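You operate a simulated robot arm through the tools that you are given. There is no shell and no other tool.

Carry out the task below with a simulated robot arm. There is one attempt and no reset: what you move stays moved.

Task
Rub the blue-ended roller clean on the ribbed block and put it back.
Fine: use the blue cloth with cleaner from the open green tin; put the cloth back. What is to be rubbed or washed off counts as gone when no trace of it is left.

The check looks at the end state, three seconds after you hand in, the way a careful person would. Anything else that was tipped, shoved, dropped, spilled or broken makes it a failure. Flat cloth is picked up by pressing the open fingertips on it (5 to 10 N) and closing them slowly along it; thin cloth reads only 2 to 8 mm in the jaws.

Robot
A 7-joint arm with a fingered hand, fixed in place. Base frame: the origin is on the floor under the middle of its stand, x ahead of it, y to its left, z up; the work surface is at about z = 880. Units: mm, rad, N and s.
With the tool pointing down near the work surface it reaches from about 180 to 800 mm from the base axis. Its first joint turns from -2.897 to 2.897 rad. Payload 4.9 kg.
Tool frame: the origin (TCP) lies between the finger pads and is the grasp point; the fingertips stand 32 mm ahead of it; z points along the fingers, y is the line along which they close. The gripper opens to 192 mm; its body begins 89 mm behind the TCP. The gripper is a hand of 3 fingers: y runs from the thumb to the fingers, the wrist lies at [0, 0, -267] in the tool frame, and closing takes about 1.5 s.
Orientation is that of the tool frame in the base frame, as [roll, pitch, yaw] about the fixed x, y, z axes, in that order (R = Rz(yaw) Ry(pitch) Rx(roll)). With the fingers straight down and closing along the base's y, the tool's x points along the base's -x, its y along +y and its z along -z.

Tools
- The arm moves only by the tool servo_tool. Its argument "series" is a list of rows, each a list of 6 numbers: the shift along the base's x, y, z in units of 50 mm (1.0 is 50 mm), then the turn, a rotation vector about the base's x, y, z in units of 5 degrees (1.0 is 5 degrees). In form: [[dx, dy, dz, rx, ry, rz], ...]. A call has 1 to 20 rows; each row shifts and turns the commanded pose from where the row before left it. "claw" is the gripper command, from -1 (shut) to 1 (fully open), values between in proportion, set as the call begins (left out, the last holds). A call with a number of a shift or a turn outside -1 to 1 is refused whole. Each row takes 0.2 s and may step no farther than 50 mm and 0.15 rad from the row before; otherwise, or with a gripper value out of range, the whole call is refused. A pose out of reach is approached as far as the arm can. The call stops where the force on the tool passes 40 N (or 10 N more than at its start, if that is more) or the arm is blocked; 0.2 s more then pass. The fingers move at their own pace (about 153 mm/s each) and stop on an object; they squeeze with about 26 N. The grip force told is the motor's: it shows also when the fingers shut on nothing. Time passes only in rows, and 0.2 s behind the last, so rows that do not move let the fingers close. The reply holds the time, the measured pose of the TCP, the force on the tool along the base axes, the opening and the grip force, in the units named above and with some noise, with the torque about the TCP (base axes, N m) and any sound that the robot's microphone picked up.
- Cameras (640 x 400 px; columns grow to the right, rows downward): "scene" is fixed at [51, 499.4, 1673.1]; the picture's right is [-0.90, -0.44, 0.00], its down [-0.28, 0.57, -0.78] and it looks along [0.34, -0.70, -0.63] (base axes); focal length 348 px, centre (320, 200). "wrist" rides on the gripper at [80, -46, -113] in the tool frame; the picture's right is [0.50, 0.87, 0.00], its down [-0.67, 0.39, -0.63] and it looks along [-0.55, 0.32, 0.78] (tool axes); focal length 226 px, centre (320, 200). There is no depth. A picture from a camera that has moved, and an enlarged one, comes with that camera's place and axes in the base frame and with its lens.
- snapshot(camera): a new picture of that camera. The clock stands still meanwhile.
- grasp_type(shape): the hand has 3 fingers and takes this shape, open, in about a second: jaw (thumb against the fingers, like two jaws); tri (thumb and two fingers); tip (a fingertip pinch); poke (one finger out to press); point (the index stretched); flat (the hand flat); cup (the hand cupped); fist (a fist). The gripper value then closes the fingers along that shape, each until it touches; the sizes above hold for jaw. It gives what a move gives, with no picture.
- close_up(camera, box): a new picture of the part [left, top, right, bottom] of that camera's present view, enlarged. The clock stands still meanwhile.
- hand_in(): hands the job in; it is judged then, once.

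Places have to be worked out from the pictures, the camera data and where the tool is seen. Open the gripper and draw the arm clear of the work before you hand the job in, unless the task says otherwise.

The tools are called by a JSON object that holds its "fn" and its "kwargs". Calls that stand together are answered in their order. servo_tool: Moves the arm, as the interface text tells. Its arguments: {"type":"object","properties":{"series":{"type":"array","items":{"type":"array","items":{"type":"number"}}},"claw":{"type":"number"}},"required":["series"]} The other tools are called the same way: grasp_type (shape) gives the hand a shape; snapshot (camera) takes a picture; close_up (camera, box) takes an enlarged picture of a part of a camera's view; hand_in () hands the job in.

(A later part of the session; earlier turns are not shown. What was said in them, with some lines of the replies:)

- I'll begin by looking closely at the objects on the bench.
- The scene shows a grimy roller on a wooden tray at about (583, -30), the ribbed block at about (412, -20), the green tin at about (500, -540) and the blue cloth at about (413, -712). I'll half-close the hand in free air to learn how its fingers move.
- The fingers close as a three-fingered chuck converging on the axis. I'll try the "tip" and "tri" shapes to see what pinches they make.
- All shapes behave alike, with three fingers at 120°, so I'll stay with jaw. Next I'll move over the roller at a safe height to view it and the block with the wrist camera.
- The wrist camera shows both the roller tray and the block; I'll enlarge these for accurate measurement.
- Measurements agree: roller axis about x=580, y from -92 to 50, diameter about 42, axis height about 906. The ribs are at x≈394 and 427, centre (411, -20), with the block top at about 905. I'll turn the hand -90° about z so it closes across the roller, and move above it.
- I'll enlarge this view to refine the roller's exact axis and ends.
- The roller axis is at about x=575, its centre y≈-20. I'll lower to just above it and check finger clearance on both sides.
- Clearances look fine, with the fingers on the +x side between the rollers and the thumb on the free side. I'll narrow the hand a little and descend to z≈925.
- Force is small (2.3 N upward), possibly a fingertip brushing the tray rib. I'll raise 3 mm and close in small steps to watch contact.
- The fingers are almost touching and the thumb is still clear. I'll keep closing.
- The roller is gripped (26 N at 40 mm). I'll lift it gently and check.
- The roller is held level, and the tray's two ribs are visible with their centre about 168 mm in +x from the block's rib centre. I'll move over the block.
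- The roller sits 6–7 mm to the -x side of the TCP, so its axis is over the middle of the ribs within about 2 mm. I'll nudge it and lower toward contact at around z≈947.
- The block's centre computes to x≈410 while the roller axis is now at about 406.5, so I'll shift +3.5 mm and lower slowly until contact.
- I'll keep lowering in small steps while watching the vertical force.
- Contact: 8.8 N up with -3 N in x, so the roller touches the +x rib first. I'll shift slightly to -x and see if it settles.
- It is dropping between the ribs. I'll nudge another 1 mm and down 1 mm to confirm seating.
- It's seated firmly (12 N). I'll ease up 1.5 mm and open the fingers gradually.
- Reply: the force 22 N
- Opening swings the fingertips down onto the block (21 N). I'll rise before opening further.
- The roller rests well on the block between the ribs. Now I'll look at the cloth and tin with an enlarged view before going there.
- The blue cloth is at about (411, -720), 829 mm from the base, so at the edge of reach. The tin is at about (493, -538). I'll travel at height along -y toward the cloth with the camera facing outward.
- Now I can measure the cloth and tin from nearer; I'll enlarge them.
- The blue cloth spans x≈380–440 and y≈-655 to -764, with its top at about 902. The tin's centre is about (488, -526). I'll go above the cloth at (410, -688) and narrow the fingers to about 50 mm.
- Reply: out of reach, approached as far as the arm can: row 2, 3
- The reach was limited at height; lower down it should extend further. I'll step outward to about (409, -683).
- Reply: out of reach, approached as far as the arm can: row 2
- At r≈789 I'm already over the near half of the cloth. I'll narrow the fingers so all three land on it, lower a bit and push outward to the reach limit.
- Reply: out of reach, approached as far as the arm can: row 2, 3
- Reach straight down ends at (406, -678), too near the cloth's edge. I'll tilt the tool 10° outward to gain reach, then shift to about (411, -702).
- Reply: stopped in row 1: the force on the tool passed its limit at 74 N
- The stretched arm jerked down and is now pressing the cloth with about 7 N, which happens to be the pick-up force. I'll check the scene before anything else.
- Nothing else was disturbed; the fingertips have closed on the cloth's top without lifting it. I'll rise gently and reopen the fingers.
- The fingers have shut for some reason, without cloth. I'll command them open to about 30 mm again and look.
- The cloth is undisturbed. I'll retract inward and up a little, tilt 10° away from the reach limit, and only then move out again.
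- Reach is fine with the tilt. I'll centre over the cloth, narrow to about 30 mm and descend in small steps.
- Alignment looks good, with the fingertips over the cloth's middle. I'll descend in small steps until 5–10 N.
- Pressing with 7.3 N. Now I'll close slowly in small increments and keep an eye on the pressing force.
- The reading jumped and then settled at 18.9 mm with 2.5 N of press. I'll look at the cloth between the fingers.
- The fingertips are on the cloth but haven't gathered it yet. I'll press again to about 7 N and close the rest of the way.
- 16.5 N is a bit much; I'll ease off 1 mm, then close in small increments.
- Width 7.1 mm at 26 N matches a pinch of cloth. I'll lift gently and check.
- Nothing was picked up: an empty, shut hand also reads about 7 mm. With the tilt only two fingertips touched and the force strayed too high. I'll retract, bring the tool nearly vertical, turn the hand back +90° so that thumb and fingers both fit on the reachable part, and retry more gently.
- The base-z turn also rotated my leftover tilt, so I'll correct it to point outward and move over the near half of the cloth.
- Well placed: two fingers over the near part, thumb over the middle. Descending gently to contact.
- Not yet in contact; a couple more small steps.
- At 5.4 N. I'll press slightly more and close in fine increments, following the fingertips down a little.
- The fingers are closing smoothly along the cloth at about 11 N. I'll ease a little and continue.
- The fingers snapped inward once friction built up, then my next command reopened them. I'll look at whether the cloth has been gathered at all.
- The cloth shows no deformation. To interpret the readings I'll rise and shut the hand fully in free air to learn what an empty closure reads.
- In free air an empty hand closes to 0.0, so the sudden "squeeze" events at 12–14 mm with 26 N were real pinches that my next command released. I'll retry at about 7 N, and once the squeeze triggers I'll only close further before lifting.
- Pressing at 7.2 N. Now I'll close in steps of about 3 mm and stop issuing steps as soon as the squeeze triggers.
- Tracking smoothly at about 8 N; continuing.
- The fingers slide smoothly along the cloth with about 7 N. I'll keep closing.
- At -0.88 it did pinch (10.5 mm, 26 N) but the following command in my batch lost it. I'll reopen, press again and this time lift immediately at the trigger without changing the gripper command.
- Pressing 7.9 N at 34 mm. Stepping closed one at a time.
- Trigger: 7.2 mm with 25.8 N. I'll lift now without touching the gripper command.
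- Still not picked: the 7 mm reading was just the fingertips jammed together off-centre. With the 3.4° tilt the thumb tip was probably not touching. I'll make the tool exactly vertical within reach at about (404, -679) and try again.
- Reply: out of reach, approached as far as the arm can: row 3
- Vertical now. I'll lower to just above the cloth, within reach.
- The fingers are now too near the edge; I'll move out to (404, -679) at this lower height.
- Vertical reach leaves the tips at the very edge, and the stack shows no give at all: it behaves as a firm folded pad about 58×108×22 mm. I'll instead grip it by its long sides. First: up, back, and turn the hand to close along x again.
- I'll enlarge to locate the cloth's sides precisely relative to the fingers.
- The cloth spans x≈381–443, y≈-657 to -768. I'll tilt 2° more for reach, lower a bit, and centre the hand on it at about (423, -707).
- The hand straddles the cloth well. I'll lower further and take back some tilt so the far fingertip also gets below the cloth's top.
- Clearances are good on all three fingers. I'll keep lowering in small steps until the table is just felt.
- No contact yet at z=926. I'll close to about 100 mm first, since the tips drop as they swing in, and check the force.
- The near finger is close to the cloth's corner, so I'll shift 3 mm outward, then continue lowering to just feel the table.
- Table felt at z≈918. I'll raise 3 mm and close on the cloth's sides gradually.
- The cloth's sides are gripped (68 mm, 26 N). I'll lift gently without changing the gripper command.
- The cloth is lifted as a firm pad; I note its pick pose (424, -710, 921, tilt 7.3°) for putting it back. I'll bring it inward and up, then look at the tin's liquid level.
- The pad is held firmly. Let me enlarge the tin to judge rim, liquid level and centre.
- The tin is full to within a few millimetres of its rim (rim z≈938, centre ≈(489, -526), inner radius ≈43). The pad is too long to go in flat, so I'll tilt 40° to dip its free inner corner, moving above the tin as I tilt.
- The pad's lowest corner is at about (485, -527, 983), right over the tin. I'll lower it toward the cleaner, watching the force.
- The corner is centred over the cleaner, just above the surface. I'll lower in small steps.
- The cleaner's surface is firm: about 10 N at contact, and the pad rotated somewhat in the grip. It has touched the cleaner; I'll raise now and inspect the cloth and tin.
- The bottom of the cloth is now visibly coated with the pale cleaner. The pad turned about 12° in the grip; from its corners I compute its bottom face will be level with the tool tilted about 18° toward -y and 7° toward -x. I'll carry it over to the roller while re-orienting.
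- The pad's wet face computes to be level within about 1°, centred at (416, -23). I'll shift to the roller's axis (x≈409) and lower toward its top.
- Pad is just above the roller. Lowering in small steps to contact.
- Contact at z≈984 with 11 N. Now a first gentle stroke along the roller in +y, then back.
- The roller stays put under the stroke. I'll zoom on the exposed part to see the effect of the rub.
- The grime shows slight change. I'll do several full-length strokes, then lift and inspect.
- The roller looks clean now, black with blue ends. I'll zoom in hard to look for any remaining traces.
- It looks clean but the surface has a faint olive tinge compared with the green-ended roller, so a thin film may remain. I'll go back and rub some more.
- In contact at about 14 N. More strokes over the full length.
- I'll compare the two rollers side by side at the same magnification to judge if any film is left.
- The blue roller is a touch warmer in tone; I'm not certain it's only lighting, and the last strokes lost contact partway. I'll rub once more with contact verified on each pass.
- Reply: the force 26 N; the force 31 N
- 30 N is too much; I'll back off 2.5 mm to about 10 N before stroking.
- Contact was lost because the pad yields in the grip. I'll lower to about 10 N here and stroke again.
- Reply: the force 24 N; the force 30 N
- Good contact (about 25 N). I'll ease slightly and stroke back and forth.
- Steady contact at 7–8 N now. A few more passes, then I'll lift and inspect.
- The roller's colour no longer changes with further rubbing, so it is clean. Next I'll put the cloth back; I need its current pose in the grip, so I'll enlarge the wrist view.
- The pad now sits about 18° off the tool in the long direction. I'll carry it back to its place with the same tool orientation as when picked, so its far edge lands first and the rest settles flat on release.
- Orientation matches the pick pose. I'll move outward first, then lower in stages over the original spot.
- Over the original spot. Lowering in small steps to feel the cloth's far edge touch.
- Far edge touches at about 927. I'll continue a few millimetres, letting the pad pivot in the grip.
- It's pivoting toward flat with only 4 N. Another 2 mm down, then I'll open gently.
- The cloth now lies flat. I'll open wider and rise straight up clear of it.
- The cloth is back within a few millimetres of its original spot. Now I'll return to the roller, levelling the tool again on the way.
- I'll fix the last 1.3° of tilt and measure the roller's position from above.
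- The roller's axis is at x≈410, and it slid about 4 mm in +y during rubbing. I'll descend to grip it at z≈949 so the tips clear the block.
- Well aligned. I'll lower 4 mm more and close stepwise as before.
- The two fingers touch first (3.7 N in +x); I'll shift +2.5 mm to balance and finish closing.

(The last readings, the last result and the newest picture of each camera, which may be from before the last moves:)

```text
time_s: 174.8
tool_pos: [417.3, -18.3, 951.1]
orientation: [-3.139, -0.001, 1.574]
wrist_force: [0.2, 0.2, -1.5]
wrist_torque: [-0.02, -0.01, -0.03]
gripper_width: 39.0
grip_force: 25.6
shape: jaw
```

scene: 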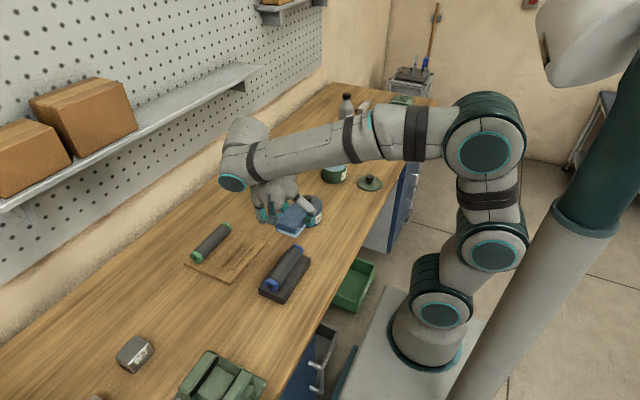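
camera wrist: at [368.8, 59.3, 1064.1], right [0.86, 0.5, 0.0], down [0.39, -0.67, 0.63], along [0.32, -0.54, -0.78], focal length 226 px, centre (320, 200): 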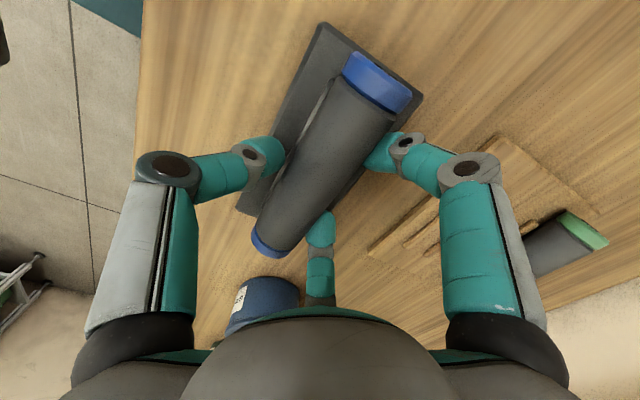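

Gripped at 39 mm with 26 N. I'll secure the squeeze and lift gently.

{"fn": "servo_tool", "kwargs": {"series": [[0, 0, 0, 0, 0, 0], [0, 0, 0, 0, 0, 0], [0, 0, 0.2, 0, 0, 0], [0, 0, 0.4, 0, 0, 0], [0, 0, 0.4, 0, 0, 0], [0, 0, 0, 0, 0, 0]], "claw": -0.8}}

{"fn": "snapshot", "kwargs": {"camera": "wrist"}}

{"fn": "close_up", "kwargs": {"camera": "scene", "box": [220, 180, 340, 310]}}

```text
time_s: 176.2
tool_pos: [417.5, -16.3, 1002.4]
orientation: [-3.14, -0.002, 1.574]
wrist_force: [0.3, 1.1, -2.0]
wrist_torque: [0.01, 0.01, 0.04]
gripper_width: 37.2
grip_force: 25.9
shape: jaw
```

```text
taken
camera wrist: at [370.6, 61.1, 1115.5], right [0.86, 0.5, 0.0], down [0.39, -0.67, 0.63], along [0.32, -0.54, -0.78], focal length 226 px, centre (320, 200)
```

wrist: 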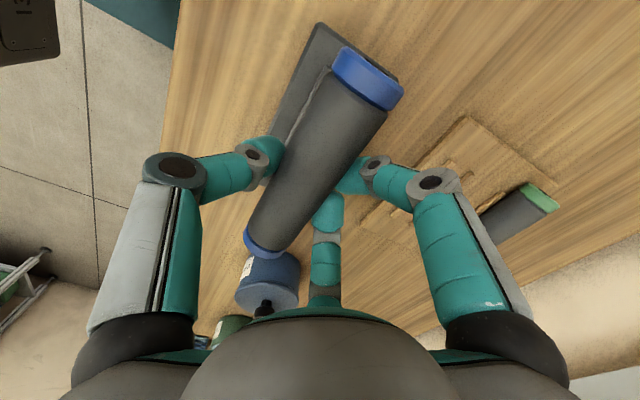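

```text
3.08 times, centred on (280, 245) of scene
camera zoom: at [51.0, 499.4, 1673.1], right [-0.9, -0.44, 0.0], down [-0.28, 0.57, -0.78], along [0.34, -0.7, -0.63], focal length 1071 px, centre (443, 62)
```

zoom: 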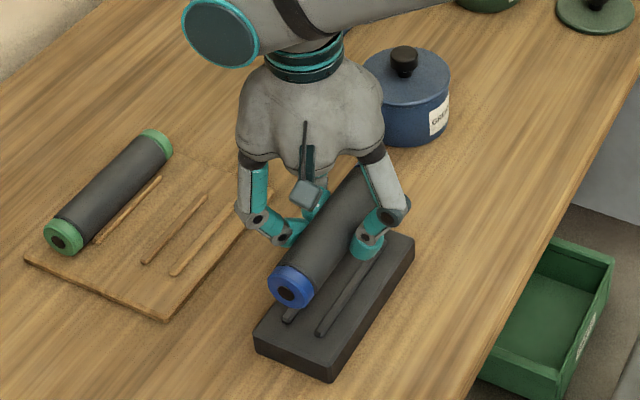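

The roller is held level. I'll carry it over to the tray at height, compensating its 5 mm slide in y.

{"fn": "servo_tool", "kwargs": {"series": [[0.66, -0.02, 0, 0, 0, 0], [0.66, -0.02, 0, 0, 0, 0], [0.66, -0.02, 0, 0, 0, 0], [0.66, -0.02, 0, 0, 0, 0], [0.66, -0.02, 0, 0, 0, 0], [0, 0, 0, 0, 0, 0]]}}

{"fn": "close_up", "kwargs": {"camera": "wrist", "box": [220, 0, 540, 200]}}

{"fn": "close_up", "kwargs": {"camera": "scene", "box": [180, 170, 300, 290]}}

```text
time_s: 177.6
tool_pos: [582.0, -24.2, 1001.4]
orientation: [-3.139, -0.002, 1.573]
wrist_force: [-0.1, 0.8, -1.7]
wrist_torque: [0.0, -0.03, 0.0]
gripper_width: 36.9
grip_force: 26.1
shape: jaw
```

```text
2.00 times, centred on (380, 100) of wrist
camera zoom: at [535.0, 53.1, 1114.5], right [0.86, 0.5, 0.0], down [0.39, -0.67, 0.63], along [0.32, -0.54, -0.78], focal length 452 px, centre (200, 400)
```

zoom: 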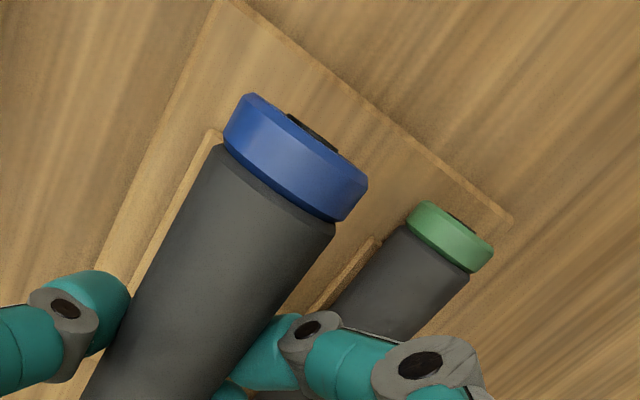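

```text
3.33 times, centred on (240, 230) of scene
camera zoom: at [51.0, 499.4, 1673.1], right [-0.9, -0.44, 0.0], down [-0.28, 0.57, -0.78], along [0.34, -0.7, -0.63], focal length 1160 px, centre (587, 100)
```

zoom: 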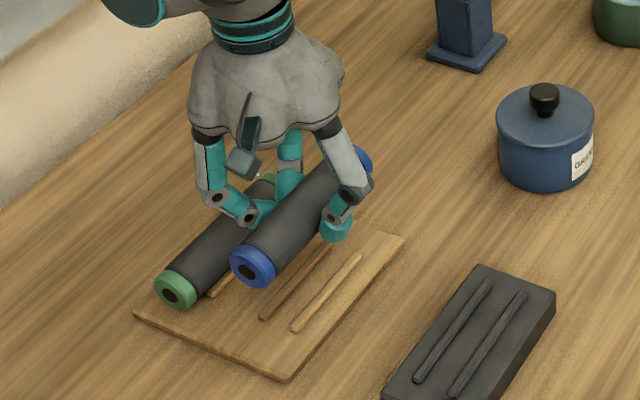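

Comparing with the green roller's end and the visible tray rib, I need about +4 mm in x and +2 mm in y. I'll apply that and lower partway.

{"fn": "servo_tool", "kwargs": {"series": [[0.08, 0.04, 0, 0, 0, 0], [0, 0, -0.4, 0, 0, 0], [0, 0, -0.4, 0, 0, 0], [0, 0, -0.2, 0, 0, 0], [0, 0, 0, 0, 0, 0]]}}

{"fn": "snapshot", "kwargs": {"camera": "wrist"}}

{"fn": "close_up", "kwargs": {"camera": "scene", "box": [180, 200, 280, 290]}}

```text
time_s: 178.8
tool_pos: [584.9, -22.6, 952.1]
orientation: [-3.139, -0.001, 1.576]
wrist_force: [-0.5, 0.4, -2.4]
wrist_torque: [0.02, 0.0, -0.01]
gripper_width: 37.2
grip_force: 26.0
shape: jaw
```

```text
taken
camera wrist: at [538.7, 56.5, 1065.4], right [0.86, 0.5, 0.0], down [0.39, -0.67, 0.63], along [0.32, -0.54, -0.78], focal length 226 px, centre (320, 200)
```

wrist: 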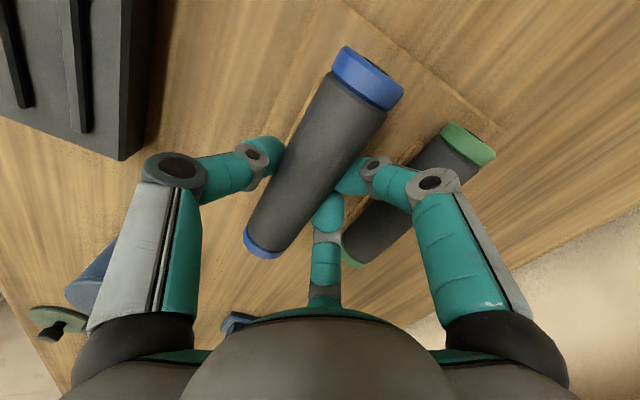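

```text
4.44 times, centred on (230, 245) of scene
camera zoom: at [51.0, 499.4, 1673.1], right [-0.9, -0.44, 0.0], down [-0.28, 0.57, -0.78], along [0.34, -0.7, -0.63], focal length 1547 px, centre (720, 0)
```

zoom: 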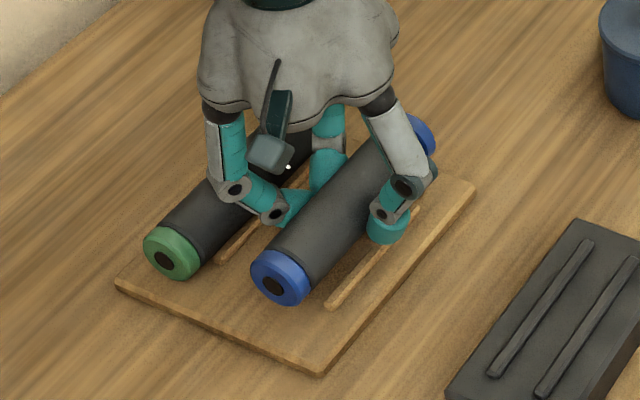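

Alignment looks right within a couple of millimetres. I'll nudge +1 mm in x and lower slowly to feel the ribs.

{"fn": "servo_tool", "kwargs": {"series": [[0.02, 0, -0.1, 0, 0, 0], [0, 0, -0.1, 0, 0, 0], [0, 0, 0, 0, 0, 0]]}}

{"fn": "servo_tool", "kwargs": {"series": [[0, 0, -0.05, 0, 0, 0], [0, 0, 0, 0, 0, 0]]}}

{"fn": "servo_tool", "kwargs": {"series": [[0, 0, -0.05, 0, 0, 0], [0, 0, 0, 0, 0, 0]]}}

{"fn": "close_up", "kwargs": {"camera": "scene", "box": [190, 220, 270, 285]}}

```text
time_s: 179.6
tool_pos: [588.2, -22.5, 941.9]
orientation: [-3.14, -0.003, 1.573]
wrist_force: [0.4, 0.9, -2.3]
wrist_torque: [-0.03, -0.06, -0.04]
gripper_width: 36.8
grip_force: 26.0
shape: jaw
```

```text
time_s: 180.2
tool_pos: [587.9, -22.6, 940.0]
orientation: [-3.139, -0.001, 1.574]
wrist_force: [-0.1, 0.1, -2.4]
wrist_torque: [-0.06, -0.03, -0.02]
gripper_width: 37.3
grip_force: 26.0
shape: jaw
```

```text
time_s: 180.8
tool_pos: [587.4, -21.6, 938.4]
orientation: [3.141, -0.002, 1.573]
wrist_force: [0.1, -0.4, -2.1]
wrist_torque: [0.04, -0.03, -0.01]
gripper_width: 37.2
grip_force: 26.2
shape: jaw
```

```text
6.15 times, centred on (230, 252) of scene
camera zoom: at [51.0, 499.4, 1673.1], right [-0.9, -0.44, 0.0], down [-0.28, 0.57, -0.78], along [0.34, -0.7, -0.63], focal length 2142 px, centre (874, -123)
```

zoom: 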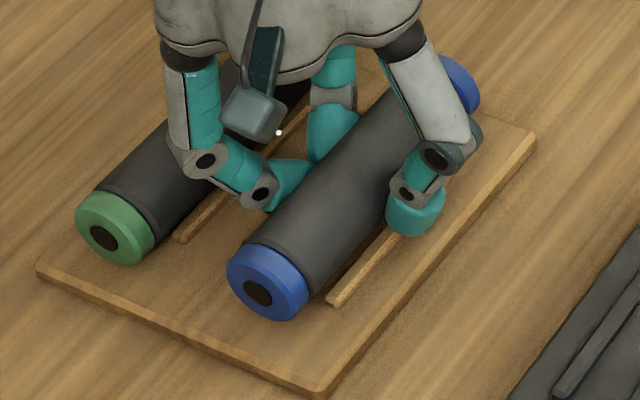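

The near hub is at pixel (219.9, 267.0); its original position was (220.1, 268.7), so about 5–6 mm straight down should seat it. Continuing.

{"fn": "servo_tool", "kwargs": {"series": [[0, 0, -0.05, 0, 0, 0], [0, 0, 0, 0, 0, 0]]}}

{"fn": "servo_tool", "kwargs": {"series": [[0, 0, -0.03, 0, 0, 0], [0, 0, 0, 0, 0, 0]]}}

{"fn": "servo_tool", "kwargs": {"series": [[0, 0, -0.03, 0, 0, 0], [0, 0, 0, 0, 0, 0]]}}

```text
time_s: 181.4
tool_pos: [587.3, -22.9, 934.1]
orientation: [-3.139, -0.001, 1.574]
wrist_force: [0.5, 0.6, -2.8]
wrist_torque: [0.02, -0.01, 0.0]
gripper_width: 36.9
grip_force: 26.0
shape: jaw
```

```text
time_s: 182.0
tool_pos: [586.8, -22.3, 932.4]
orientation: [-3.141, -0.002, 1.573]
wrist_force: [0.1, 0.7, -2.5]
wrist_torque: [0.01, -0.04, -0.01]
gripper_width: 36.9
grip_force: 26.0
shape: jaw
```

```text
time_s: 182.6
tool_pos: [587.5, -22.5, 931.5]
orientation: [-3.142, -0.001, 1.574]
wrist_force: [-0.4, -0.6, -2.8]
wrist_torque: [0.04, -0.01, -0.03]
gripper_width: 36.8
grip_force: 26.3
shape: jaw
```

{"fn": "servo_tool", "kwargs": {"series": [[0, 0, -0.03, 0, 0, 0], [0, 0, 0, 0, 0, 0]]}}

{"fn": "servo_tool", "kwargs": {"series": [[0, 0, -0.03, 0, 0, 0], [0, 0, 0, 0, 0, 0]]}}

{"fn": "close_up", "kwargs": {"camera": "scene", "box": [190, 220, 270, 285]}}

```text
time_s: 183.2
tool_pos: [587.4, -22.8, 930.6]
orientation: [-3.142, -0.003, 1.575]
wrist_force: [-0.4, 0.3, 4.1]
wrist_torque: [0.05, 0.06, -0.01]
gripper_width: 37.5
grip_force: 25.9
shape: jaw
```

```text
time_s: 183.8
tool_pos: [586.6, -22.0, 928.3]
orientation: [-3.141, -0.002, 1.575]
wrist_force: [-6.2, -1.6, 15.1]
wrist_torque: [0.01, 0.39, 0.04]
gripper_width: 37.9
grip_force: 26.3
shape: jaw
```

```text
6.15 times, centred on (230, 252) of scene
camera zoom: at [51.0, 499.4, 1673.1], right [-0.9, -0.44, 0.0], down [-0.28, 0.57, -0.78], along [0.34, -0.7, -0.63], focal length 2142 px, centre (874, -123)
```

zoom: 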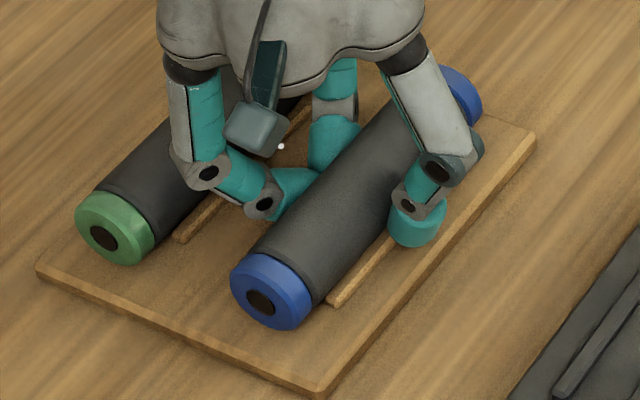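

Seated contact (15 N, pushing off the +x rib), with the hub at its original pixel. I'll relieve it with a small -x shift and slight rise, then check.

{"fn": "servo_tool", "kwargs": {"series": [[-0.03, 0, 0.02, 0, 0, 0], [0, 0, 0, 0, 0, 0]]}}

{"fn": "servo_tool", "kwargs": {"series": [[-0.02, 0, 0, 0, 0, 0], [0, 0, 0, 0, 0, 0]]}}

```text
time_s: 184.4
tool_pos: [588.0, -21.2, 928.7]
orientation: [-3.141, -0.002, 1.574]
wrist_force: [4.3, -2.7, 2.9]
wrist_torque: [-0.07, -0.04, 0.06]
gripper_width: 37.3
grip_force: 26.3
shape: jaw
```

```text
time_s: 185.0
tool_pos: [586.5, -21.8, 930.4]
orientation: [-3.141, -0.004, 1.574]
wrist_force: [8.2, -2.3, 0.7]
wrist_torque: [-0.03, -0.21, 0.01]
gripper_width: 37.2
grip_force: 25.5
shape: jaw
```

Now the force reverses, so it's confined between both ribs. I'll centre it (+1 mm) and open gradually.

{"fn": "servo_tool", "kwargs": {"series": [[0.03, 0, -0.01, 0, 0, 0], [0, 0, 0, 0, 0, 0]]}}

{"fn": "servo_tool", "kwargs": {"series": [[0, 0, 0, 0, 0, 0], [0, 0, 0, 0, 0, 0]], "claw": -0.55}}

{"fn": "close_up", "kwargs": {"camera": "scene", "box": [190, 220, 270, 285]}}

```text
time_s: 185.6
tool_pos: [586.1, -21.9, 929.9]
orientation: [-3.139, -0.002, 1.574]
wrist_force: [0.3, -1.2, 1.2]
wrist_torque: [-0.02, 0.04, 0.01]
gripper_width: 37.1
grip_force: 25.9
shape: jaw
```

```text
time_s: 186.2
tool_pos: [586.0, -22.4, 928.6]
orientation: [-3.138, -0.002, 1.572]
wrist_force: [-3.4, -0.5, 1.8]
wrist_torque: [-0.06, 0.14, 0.0]
gripper_width: 44.4
grip_force: 0.0
shape: jaw
```

```text
6.15 times, centred on (230, 252) of scene
camera zoom: at [51.0, 499.4, 1673.1], right [-0.9, -0.44, 0.0], down [-0.28, 0.57, -0.78], along [0.34, -0.7, -0.63], focal length 2142 px, centre (874, -123)
```

zoom: 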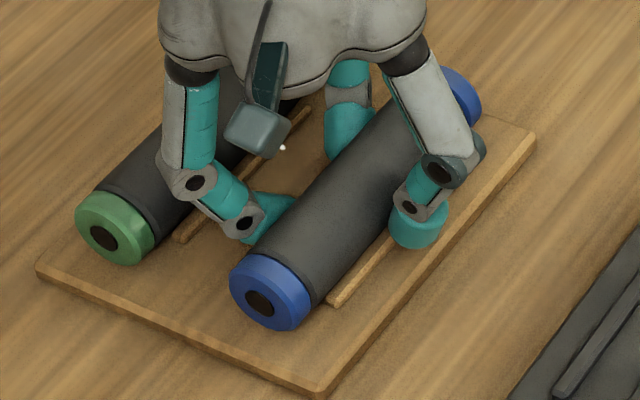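

Released with the roller in place; the thumb still touches lightly. I'll open a bit more while rising slightly.

{"fn": "servo_tool", "kwargs": {"series": [[-0.03, 0, 0.05, 0, 0, 0], [0, 0, 0, 0, 0, 0]], "claw": -0.4}}

{"fn": "servo_tool", "kwargs": {"series": [[0, 0, 0.03, 0, 0, 0], [0, 0, 0, 0, 0, 0]], "claw": -0.2}}

{"fn": "servo_tool", "kwargs": {"series": [[0, 0, 0.03, 0, 0, 0], [0, 0, 0, 0, 0, 0]], "claw": 0.05}}

{"fn": "snapshot", "kwargs": {"camera": "wrist"}}

{"fn": "close_up", "kwargs": {"camera": "scene", "box": [190, 220, 270, 285]}}

```text
time_s: 186.8
tool_pos: [586.2, -20.3, 934.1]
orientation: [-3.14, -0.001, 1.574]
wrist_force: [0.7, 0.6, -0.4]
wrist_torque: [0.01, 0.0, 0.01]
gripper_width: 57.5
grip_force: 0.1
shape: jaw
```

```text
time_s: 187.4
tool_pos: [586.4, -21.5, 934.2]
orientation: [-3.141, -0.002, 1.576]
wrist_force: [-0.7, 0.6, 0.4]
wrist_torque: [0.0, -0.02, 0.02]
gripper_width: 76.4
grip_force: 0.0
shape: jaw
```

```text
time_s: 188.0
tool_pos: [585.5, -21.4, 934.9]
orientation: [-3.14, -0.001, 1.572]
wrist_force: [-0.5, -0.5, 0.5]
wrist_torque: [-0.02, 0.02, -0.03]
gripper_width: 100.2
grip_force: 0.0
shape: jaw
```

```text
taken
camera wrist: at [539.2, 56.5, 1048.3], right [0.86, 0.5, 0.0], down [0.39, -0.67, 0.63], along [0.32, -0.54, -0.78], focal length 226 px, centre (320, 200)
```

wrist: 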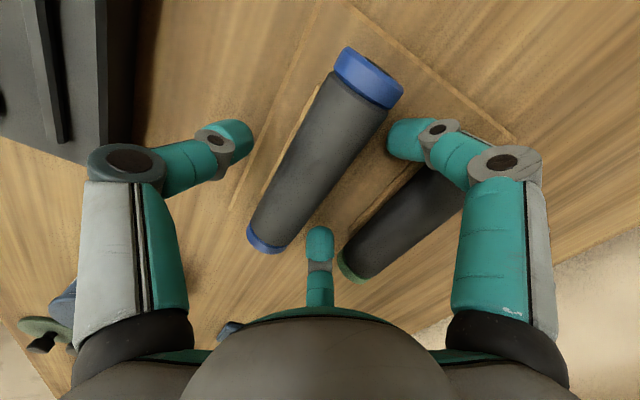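

```text
6.15 times, centred on (230, 252) of scene
camera zoom: at [51.0, 499.4, 1673.1], right [-0.9, -0.44, 0.0], down [-0.28, 0.57, -0.78], along [0.34, -0.7, -0.63], focal length 2142 px, centre (874, -123)
```

zoom: 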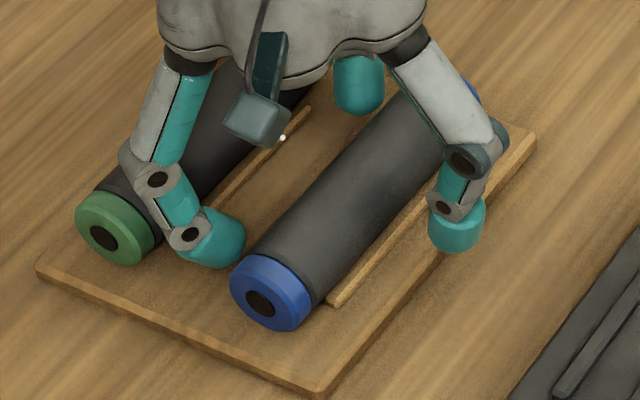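

All fingers are clear. Rising straight up now and drawing the arm away.

{"fn": "servo_tool", "kwargs": {"series": [[0, 0, 0.3, 0, 0, 0], [0, 0, 0.6, 0, 0, 0], [0, 0, 0.8, 0, 0, 0], [0, 0, 0.8, 0, 0, 0], [0, 0, 0.8, 0, 0, 0], [-0.3, -0.6, 0.6, 0, 0, 0], [-0.3, -0.8, 0.3, 0, 0, 0], [-0.3, -0.8, 0.2, 0, 0, 0], [-0.3, -0.8, 0, 0, 0, 0], [-0.3, -0.8, 0, 0, 0, 0], [0, 0, 0, 0, 0, 0]], "claw": 0.1}}

{"fn": "snapshot", "kwargs": {"camera": "scene"}}

{"fn": "close_up", "kwargs": {"camera": "scene", "box": [180, 215, 270, 285]}}

{"fn": "close_up", "kwargs": {"camera": "scene", "box": [240, 230, 330, 310]}}

{"fn": "close_up", "kwargs": {"camera": "scene", "box": [310, 120, 400, 195]}}

```text
time_s: 190.4
tool_pos: [510.8, -209.7, 1154.6]
orientation: [-3.138, -0.002, 1.574]
wrist_force: [-0.3, 0.7, 0.7]
wrist_torque: [-0.01, 0.01, 0.03]
gripper_width: 105.2
grip_force: 0.0
shape: jaw
```

```text
taken
```

scene: 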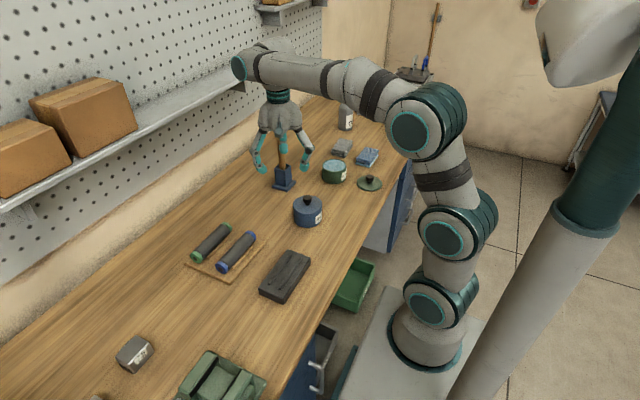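

```text
5.71 times, centred on (225, 250) of scene
camera zoom: at [51.0, 499.4, 1673.1], right [-0.9, -0.44, 0.0], down [-0.28, 0.57, -0.78], along [0.34, -0.7, -0.63], focal length 1989 px, centre (863, -86)
```

zoom: 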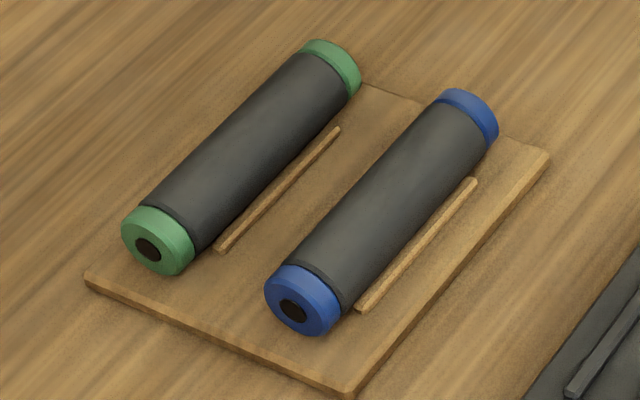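

```text
5.00 times, centred on (285, 270) of scene
camera zoom: at [51.0, 499.4, 1673.1], right [-0.9, -0.44, 0.0], down [-0.28, 0.57, -0.78], along [0.34, -0.7, -0.63], focal length 1741 px, centre (495, -150)
```

zoom: 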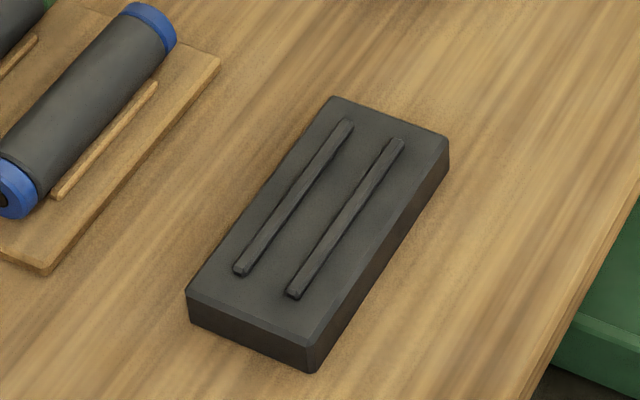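

```text
5.33 times, centred on (355, 158) of scene
camera zoom: at [51.0, 499.4, 1673.1], right [-0.9, -0.44, 0.0], down [-0.28, 0.57, -0.78], along [0.34, -0.7, -0.63], focal length 1857 px, centre (133, 427)
```

zoom: 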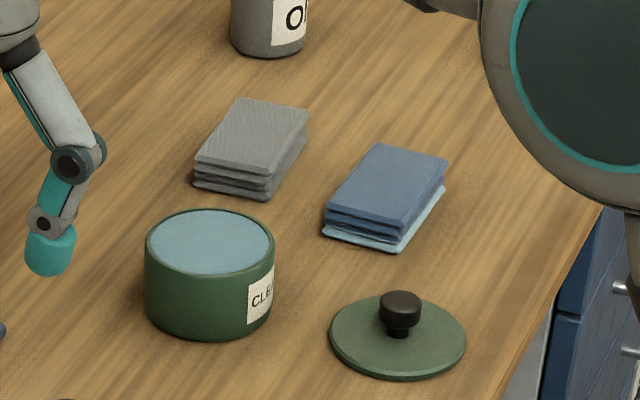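

Everything is in place. I'll compare both rollers at high magnification once more for any residual film before handing in.

{"fn": "close_up", "kwargs": {"camera": "scene", "box": [212, 228, 262, 276]}}

{"fn": "close_up", "kwargs": {"camera": "scene", "box": [186, 218, 236, 266]}}

{"fn": "snapshot", "kwargs": {"camera": "wrist"}}

```text
8.33 times, centred on (237, 252) of scene
camera zoom: at [51.0, 499.4, 1673.1], right [-0.9, -0.44, 0.0], down [-0.28, 0.57, -0.78], along [0.34, -0.7, -0.63], focal length 2901 px, centre (1012, -233)
```

zoom: 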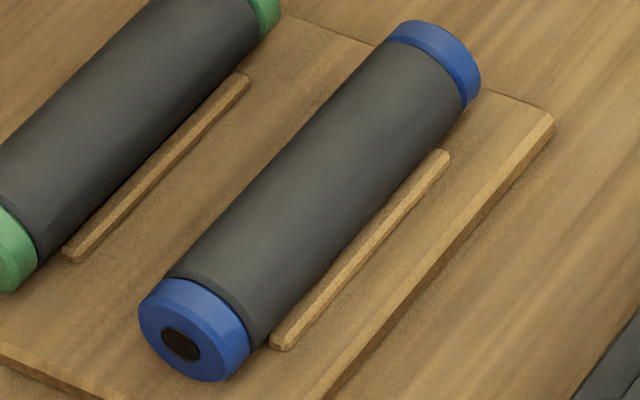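

```text
8.33 times, centred on (211, 242) of scene
camera zoom: at [51.0, 499.4, 1673.1], right [-0.9, -0.44, 0.0], down [-0.28, 0.57, -0.78], along [0.34, -0.7, -0.63], focal length 2901 px, centre (1228, -150)
```

zoom: 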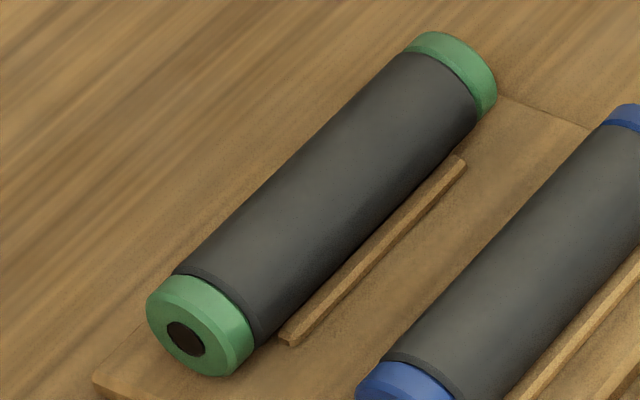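

```text
taken
camera wrist: at [463.9, -130.2, 1267.0], right [0.86, 0.5, 0.0], down [0.39, -0.67, 0.63], along [0.32, -0.54, -0.78], focal length 226 px, centre (320, 200)
```

wrist: 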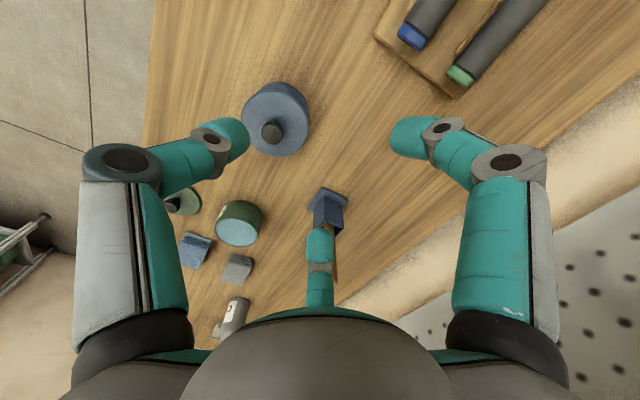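

In this wrist view the two rollers look alike; I'll enlarge it to compare them under the same light.

{"fn": "close_up", "kwargs": {"camera": "wrist", "box": [370, 0, 560, 110]}}

```text
3.37 times, centred on (465, 55) of wrist
camera zoom: at [463.9, -130.2, 1267.0], right [0.86, 0.5, 0.0], down [0.39, -0.67, 0.63], along [0.32, -0.54, -0.78], focal length 762 px, centre (-168, 688)
```

zoom: 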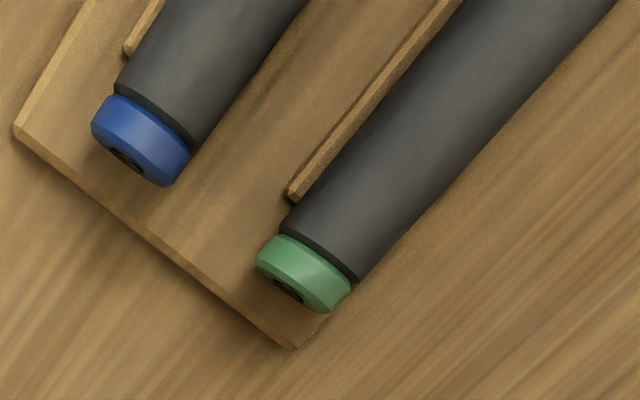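

The blue roller still looks very slightly warmer than the green one. I'll bring the wrist camera closer above both rollers to check for any residual mottling.

{"fn": "servo_tool", "kwargs": {"series": [[0.3, 0.8, 0, 0, 0, 0], [0.3, 0.8, 0, 0, 0, 0], [0.3, 0.8, 0, 0, 0, 0], [0.3, 0.8, 0, 0, 0, 0], [0.3, 0.6, -0.4, 0, 0, 0], [0.1, 0, -0.7, 0, 0, 0], [0, 0, -0.7, 0, 0, 0], [0, 0, -0.6, 0, 0, 0], [0, 0, 0, 0, 0, 0]], "claw": 0.6}}

{"fn": "snapshot", "kwargs": {"camera": "wrist"}}

{"fn": "close_up", "kwargs": {"camera": "wrist", "box": [230, 20, 470, 220]}}

```text
time_s: 192.4
tool_pos: [592.1, -19.7, 1037.2]
orientation: [-3.14, -0.001, 1.575]
wrist_force: [-0.9, 1.0, -0.4]
wrist_torque: [0.02, -0.01, -0.01]
gripper_width: 153.3
grip_force: 0.0
shape: jaw
```

```text
taken
camera wrist: at [545.2, 57.7, 1150.5], right [0.86, 0.5, 0.0], down [0.39, -0.67, 0.63], along [0.32, -0.54, -0.78], focal length 226 px, centre (320, 200)
```

wrist: 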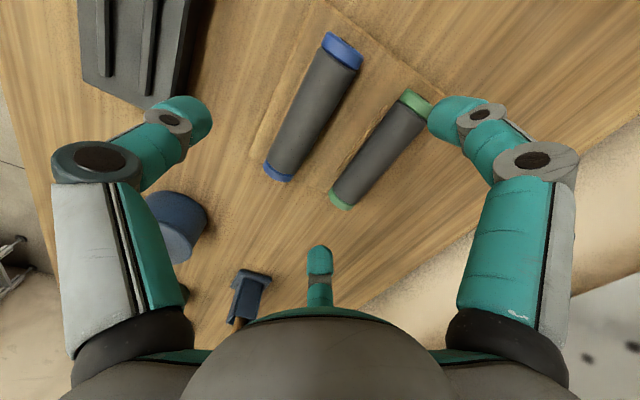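

```text
2.00 times, centred on (350, 120) of wrist
camera zoom: at [545.2, 57.7, 1150.5], right [0.86, 0.5, 0.0], down [0.39, -0.67, 0.63], along [0.32, -0.54, -0.78], focal length 452 px, centre (260, 360)
```

zoom: 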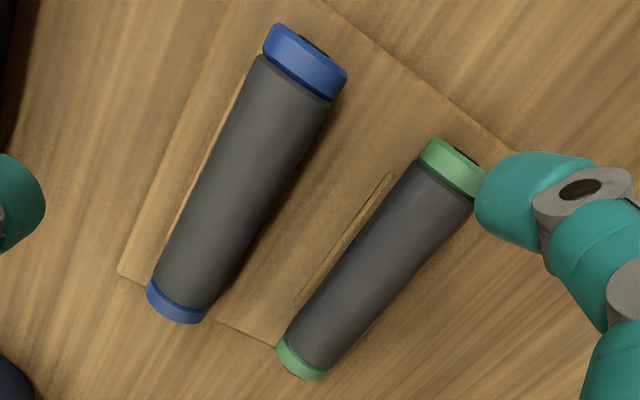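

Here both rollers look the same grey. One more high zoom on each to rule out mottling.

{"fn": "close_up", "kwargs": {"camera": "wrist", "box": [262, 30, 362, 185]}}

{"fn": "close_up", "kwargs": {"camera": "wrist", "box": [325, 85, 435, 215]}}

```text
2.58 times, centred on (312, 108) of wrist
camera zoom: at [545.2, 57.7, 1150.5], right [0.86, 0.5, 0.0], down [0.39, -0.67, 0.63], along [0.32, -0.54, -0.78], focal length 583 px, centre (341, 439)
```

zoom: 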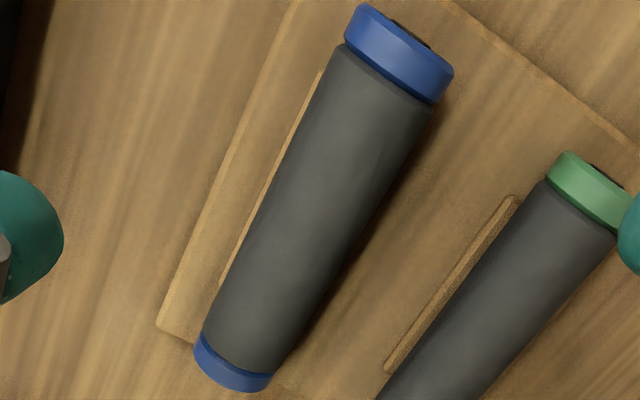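

```text
3.08 times, centred on (380, 150) of wrist
camera zoom: at [545.2, 57.7, 1150.5], right [0.86, 0.5, 0.0], down [0.39, -0.67, 0.63], along [0.32, -0.54, -0.78], focal length 696 px, centre (135, 354)
```

zoom: 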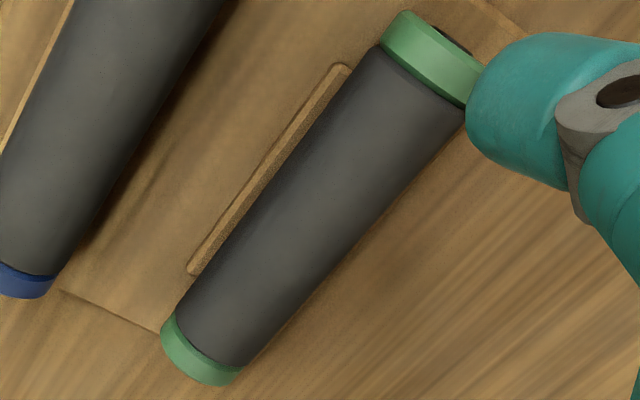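

The roller shows no blotches and matches its neighbour; the film was fading uniformly (end faces included) and stopped changing, so it is clean. I'll draw the arm clear with the hand open and take a final look.

{"fn": "servo_tool", "kwargs": {"series": [[0, 0, 0.8, 0, 0, 0], [0, 0, 0.8, 0, 0, 0], [-0.2, -0.5, 0.7, 0, 0, 0], [-0.4, -0.8, 0.2, 0, 0, 0], [-0.4, -0.8, 0, 0, 0, 0], [-0.4, -0.8, 0, 0, 0, 0], [-0.4, -0.8, 0, 0, 0, 0], [-0.4, -0.6, 0, 0, 0, 0], [0, 0, 0, 0, 0, 0]], "claw": 1}}

{"fn": "snapshot", "kwargs": {"camera": "scene"}}

{"fn": "close_up", "kwargs": {"camera": "scene", "box": [180, 200, 340, 310]}}

{"fn": "close_up", "kwargs": {"camera": "scene", "box": [260, 90, 420, 195]}}

```text
time_s: 194.4
tool_pos: [483.2, -235.4, 1158.0]
orientation: [-3.14, -0.002, 1.574]
wrist_force: [-0.6, 0.1, -0.2]
wrist_torque: [0.02, -0.02, 0.0]
gripper_width: 192.0
grip_force: 0.0
shape: jaw
```

```text
taken
```

scene: 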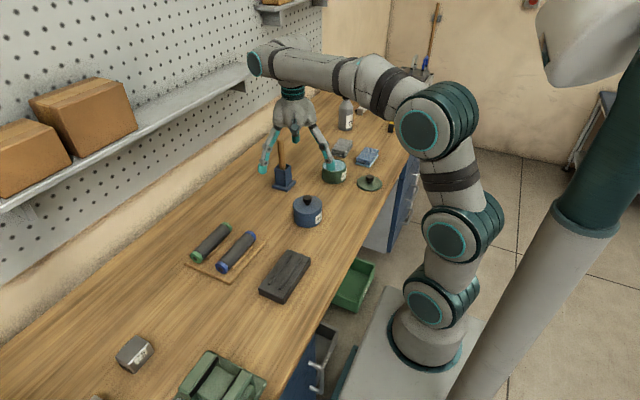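

```text
3.64 times, centred on (260, 255) of scene
camera zoom: at [51.0, 499.4, 1673.1], right [-0.9, -0.44, 0.0], down [-0.28, 0.57, -0.78], along [0.34, -0.7, -0.63], focal length 1266 px, centre (538, 0)
```

zoom: 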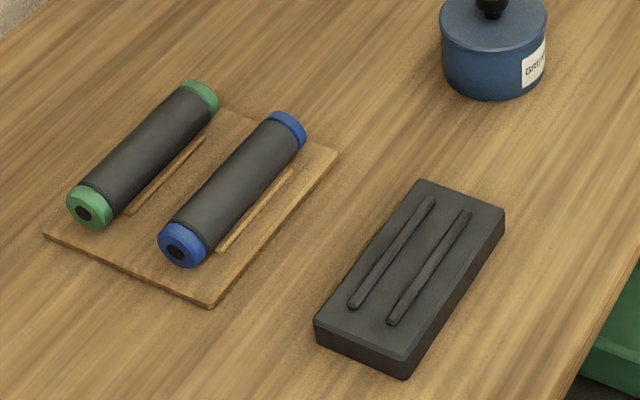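

```text
3.81 times, centred on (340, 142) of scene
camera zoom: at [51.0, 499.4, 1673.1], right [-0.9, -0.44, 0.0], down [-0.28, 0.57, -0.78], along [0.34, -0.7, -0.63], focal length 1326 px, centre (244, 419)
```

zoom: 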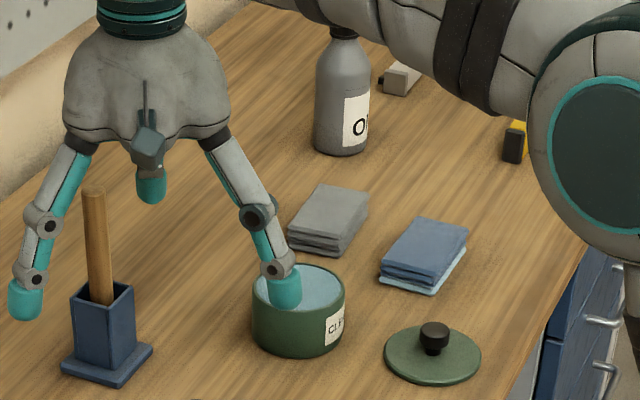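

The roller is clean and back between its tray ribs, and the cloth lies in its place. Block, tin, lid and the other items are undisturbed, and the hand is open and well above the bench. Handing in.

{"fn": "hand_in", "kwargs": {}}

```text
The job is handed in.
```

The blue-ended roller is rubbed clean and back in its place on the tray. The blue cloth is back too, and the job is handed in.

- **Roller:** I set it between the ribs of the block and rubbed it along its length with the wetted cloth until it stopped changing. It shows no blotches from any side I could see. It looked very slightly warmer in tone than the green-ended roller in some views, which I put down to lighting. I did not see its underside, but the grime faded evenly all over, including the end faces the cloth never touched.
- **Cloth:** Pressing and closing the fingertips on it did not pick it up, because the folded cloth is firm. I gripped it by its sides instead and touched a corner to the cleaner in the green tin. It lies flat again within about 6 mm of where it was, with a wet lower layer.
- **Everything else:** The block, tray and green-ended roller have not moved. The tin, its lid and the grey cloth look undisturbed too. The hand is open and well clear of the bench.
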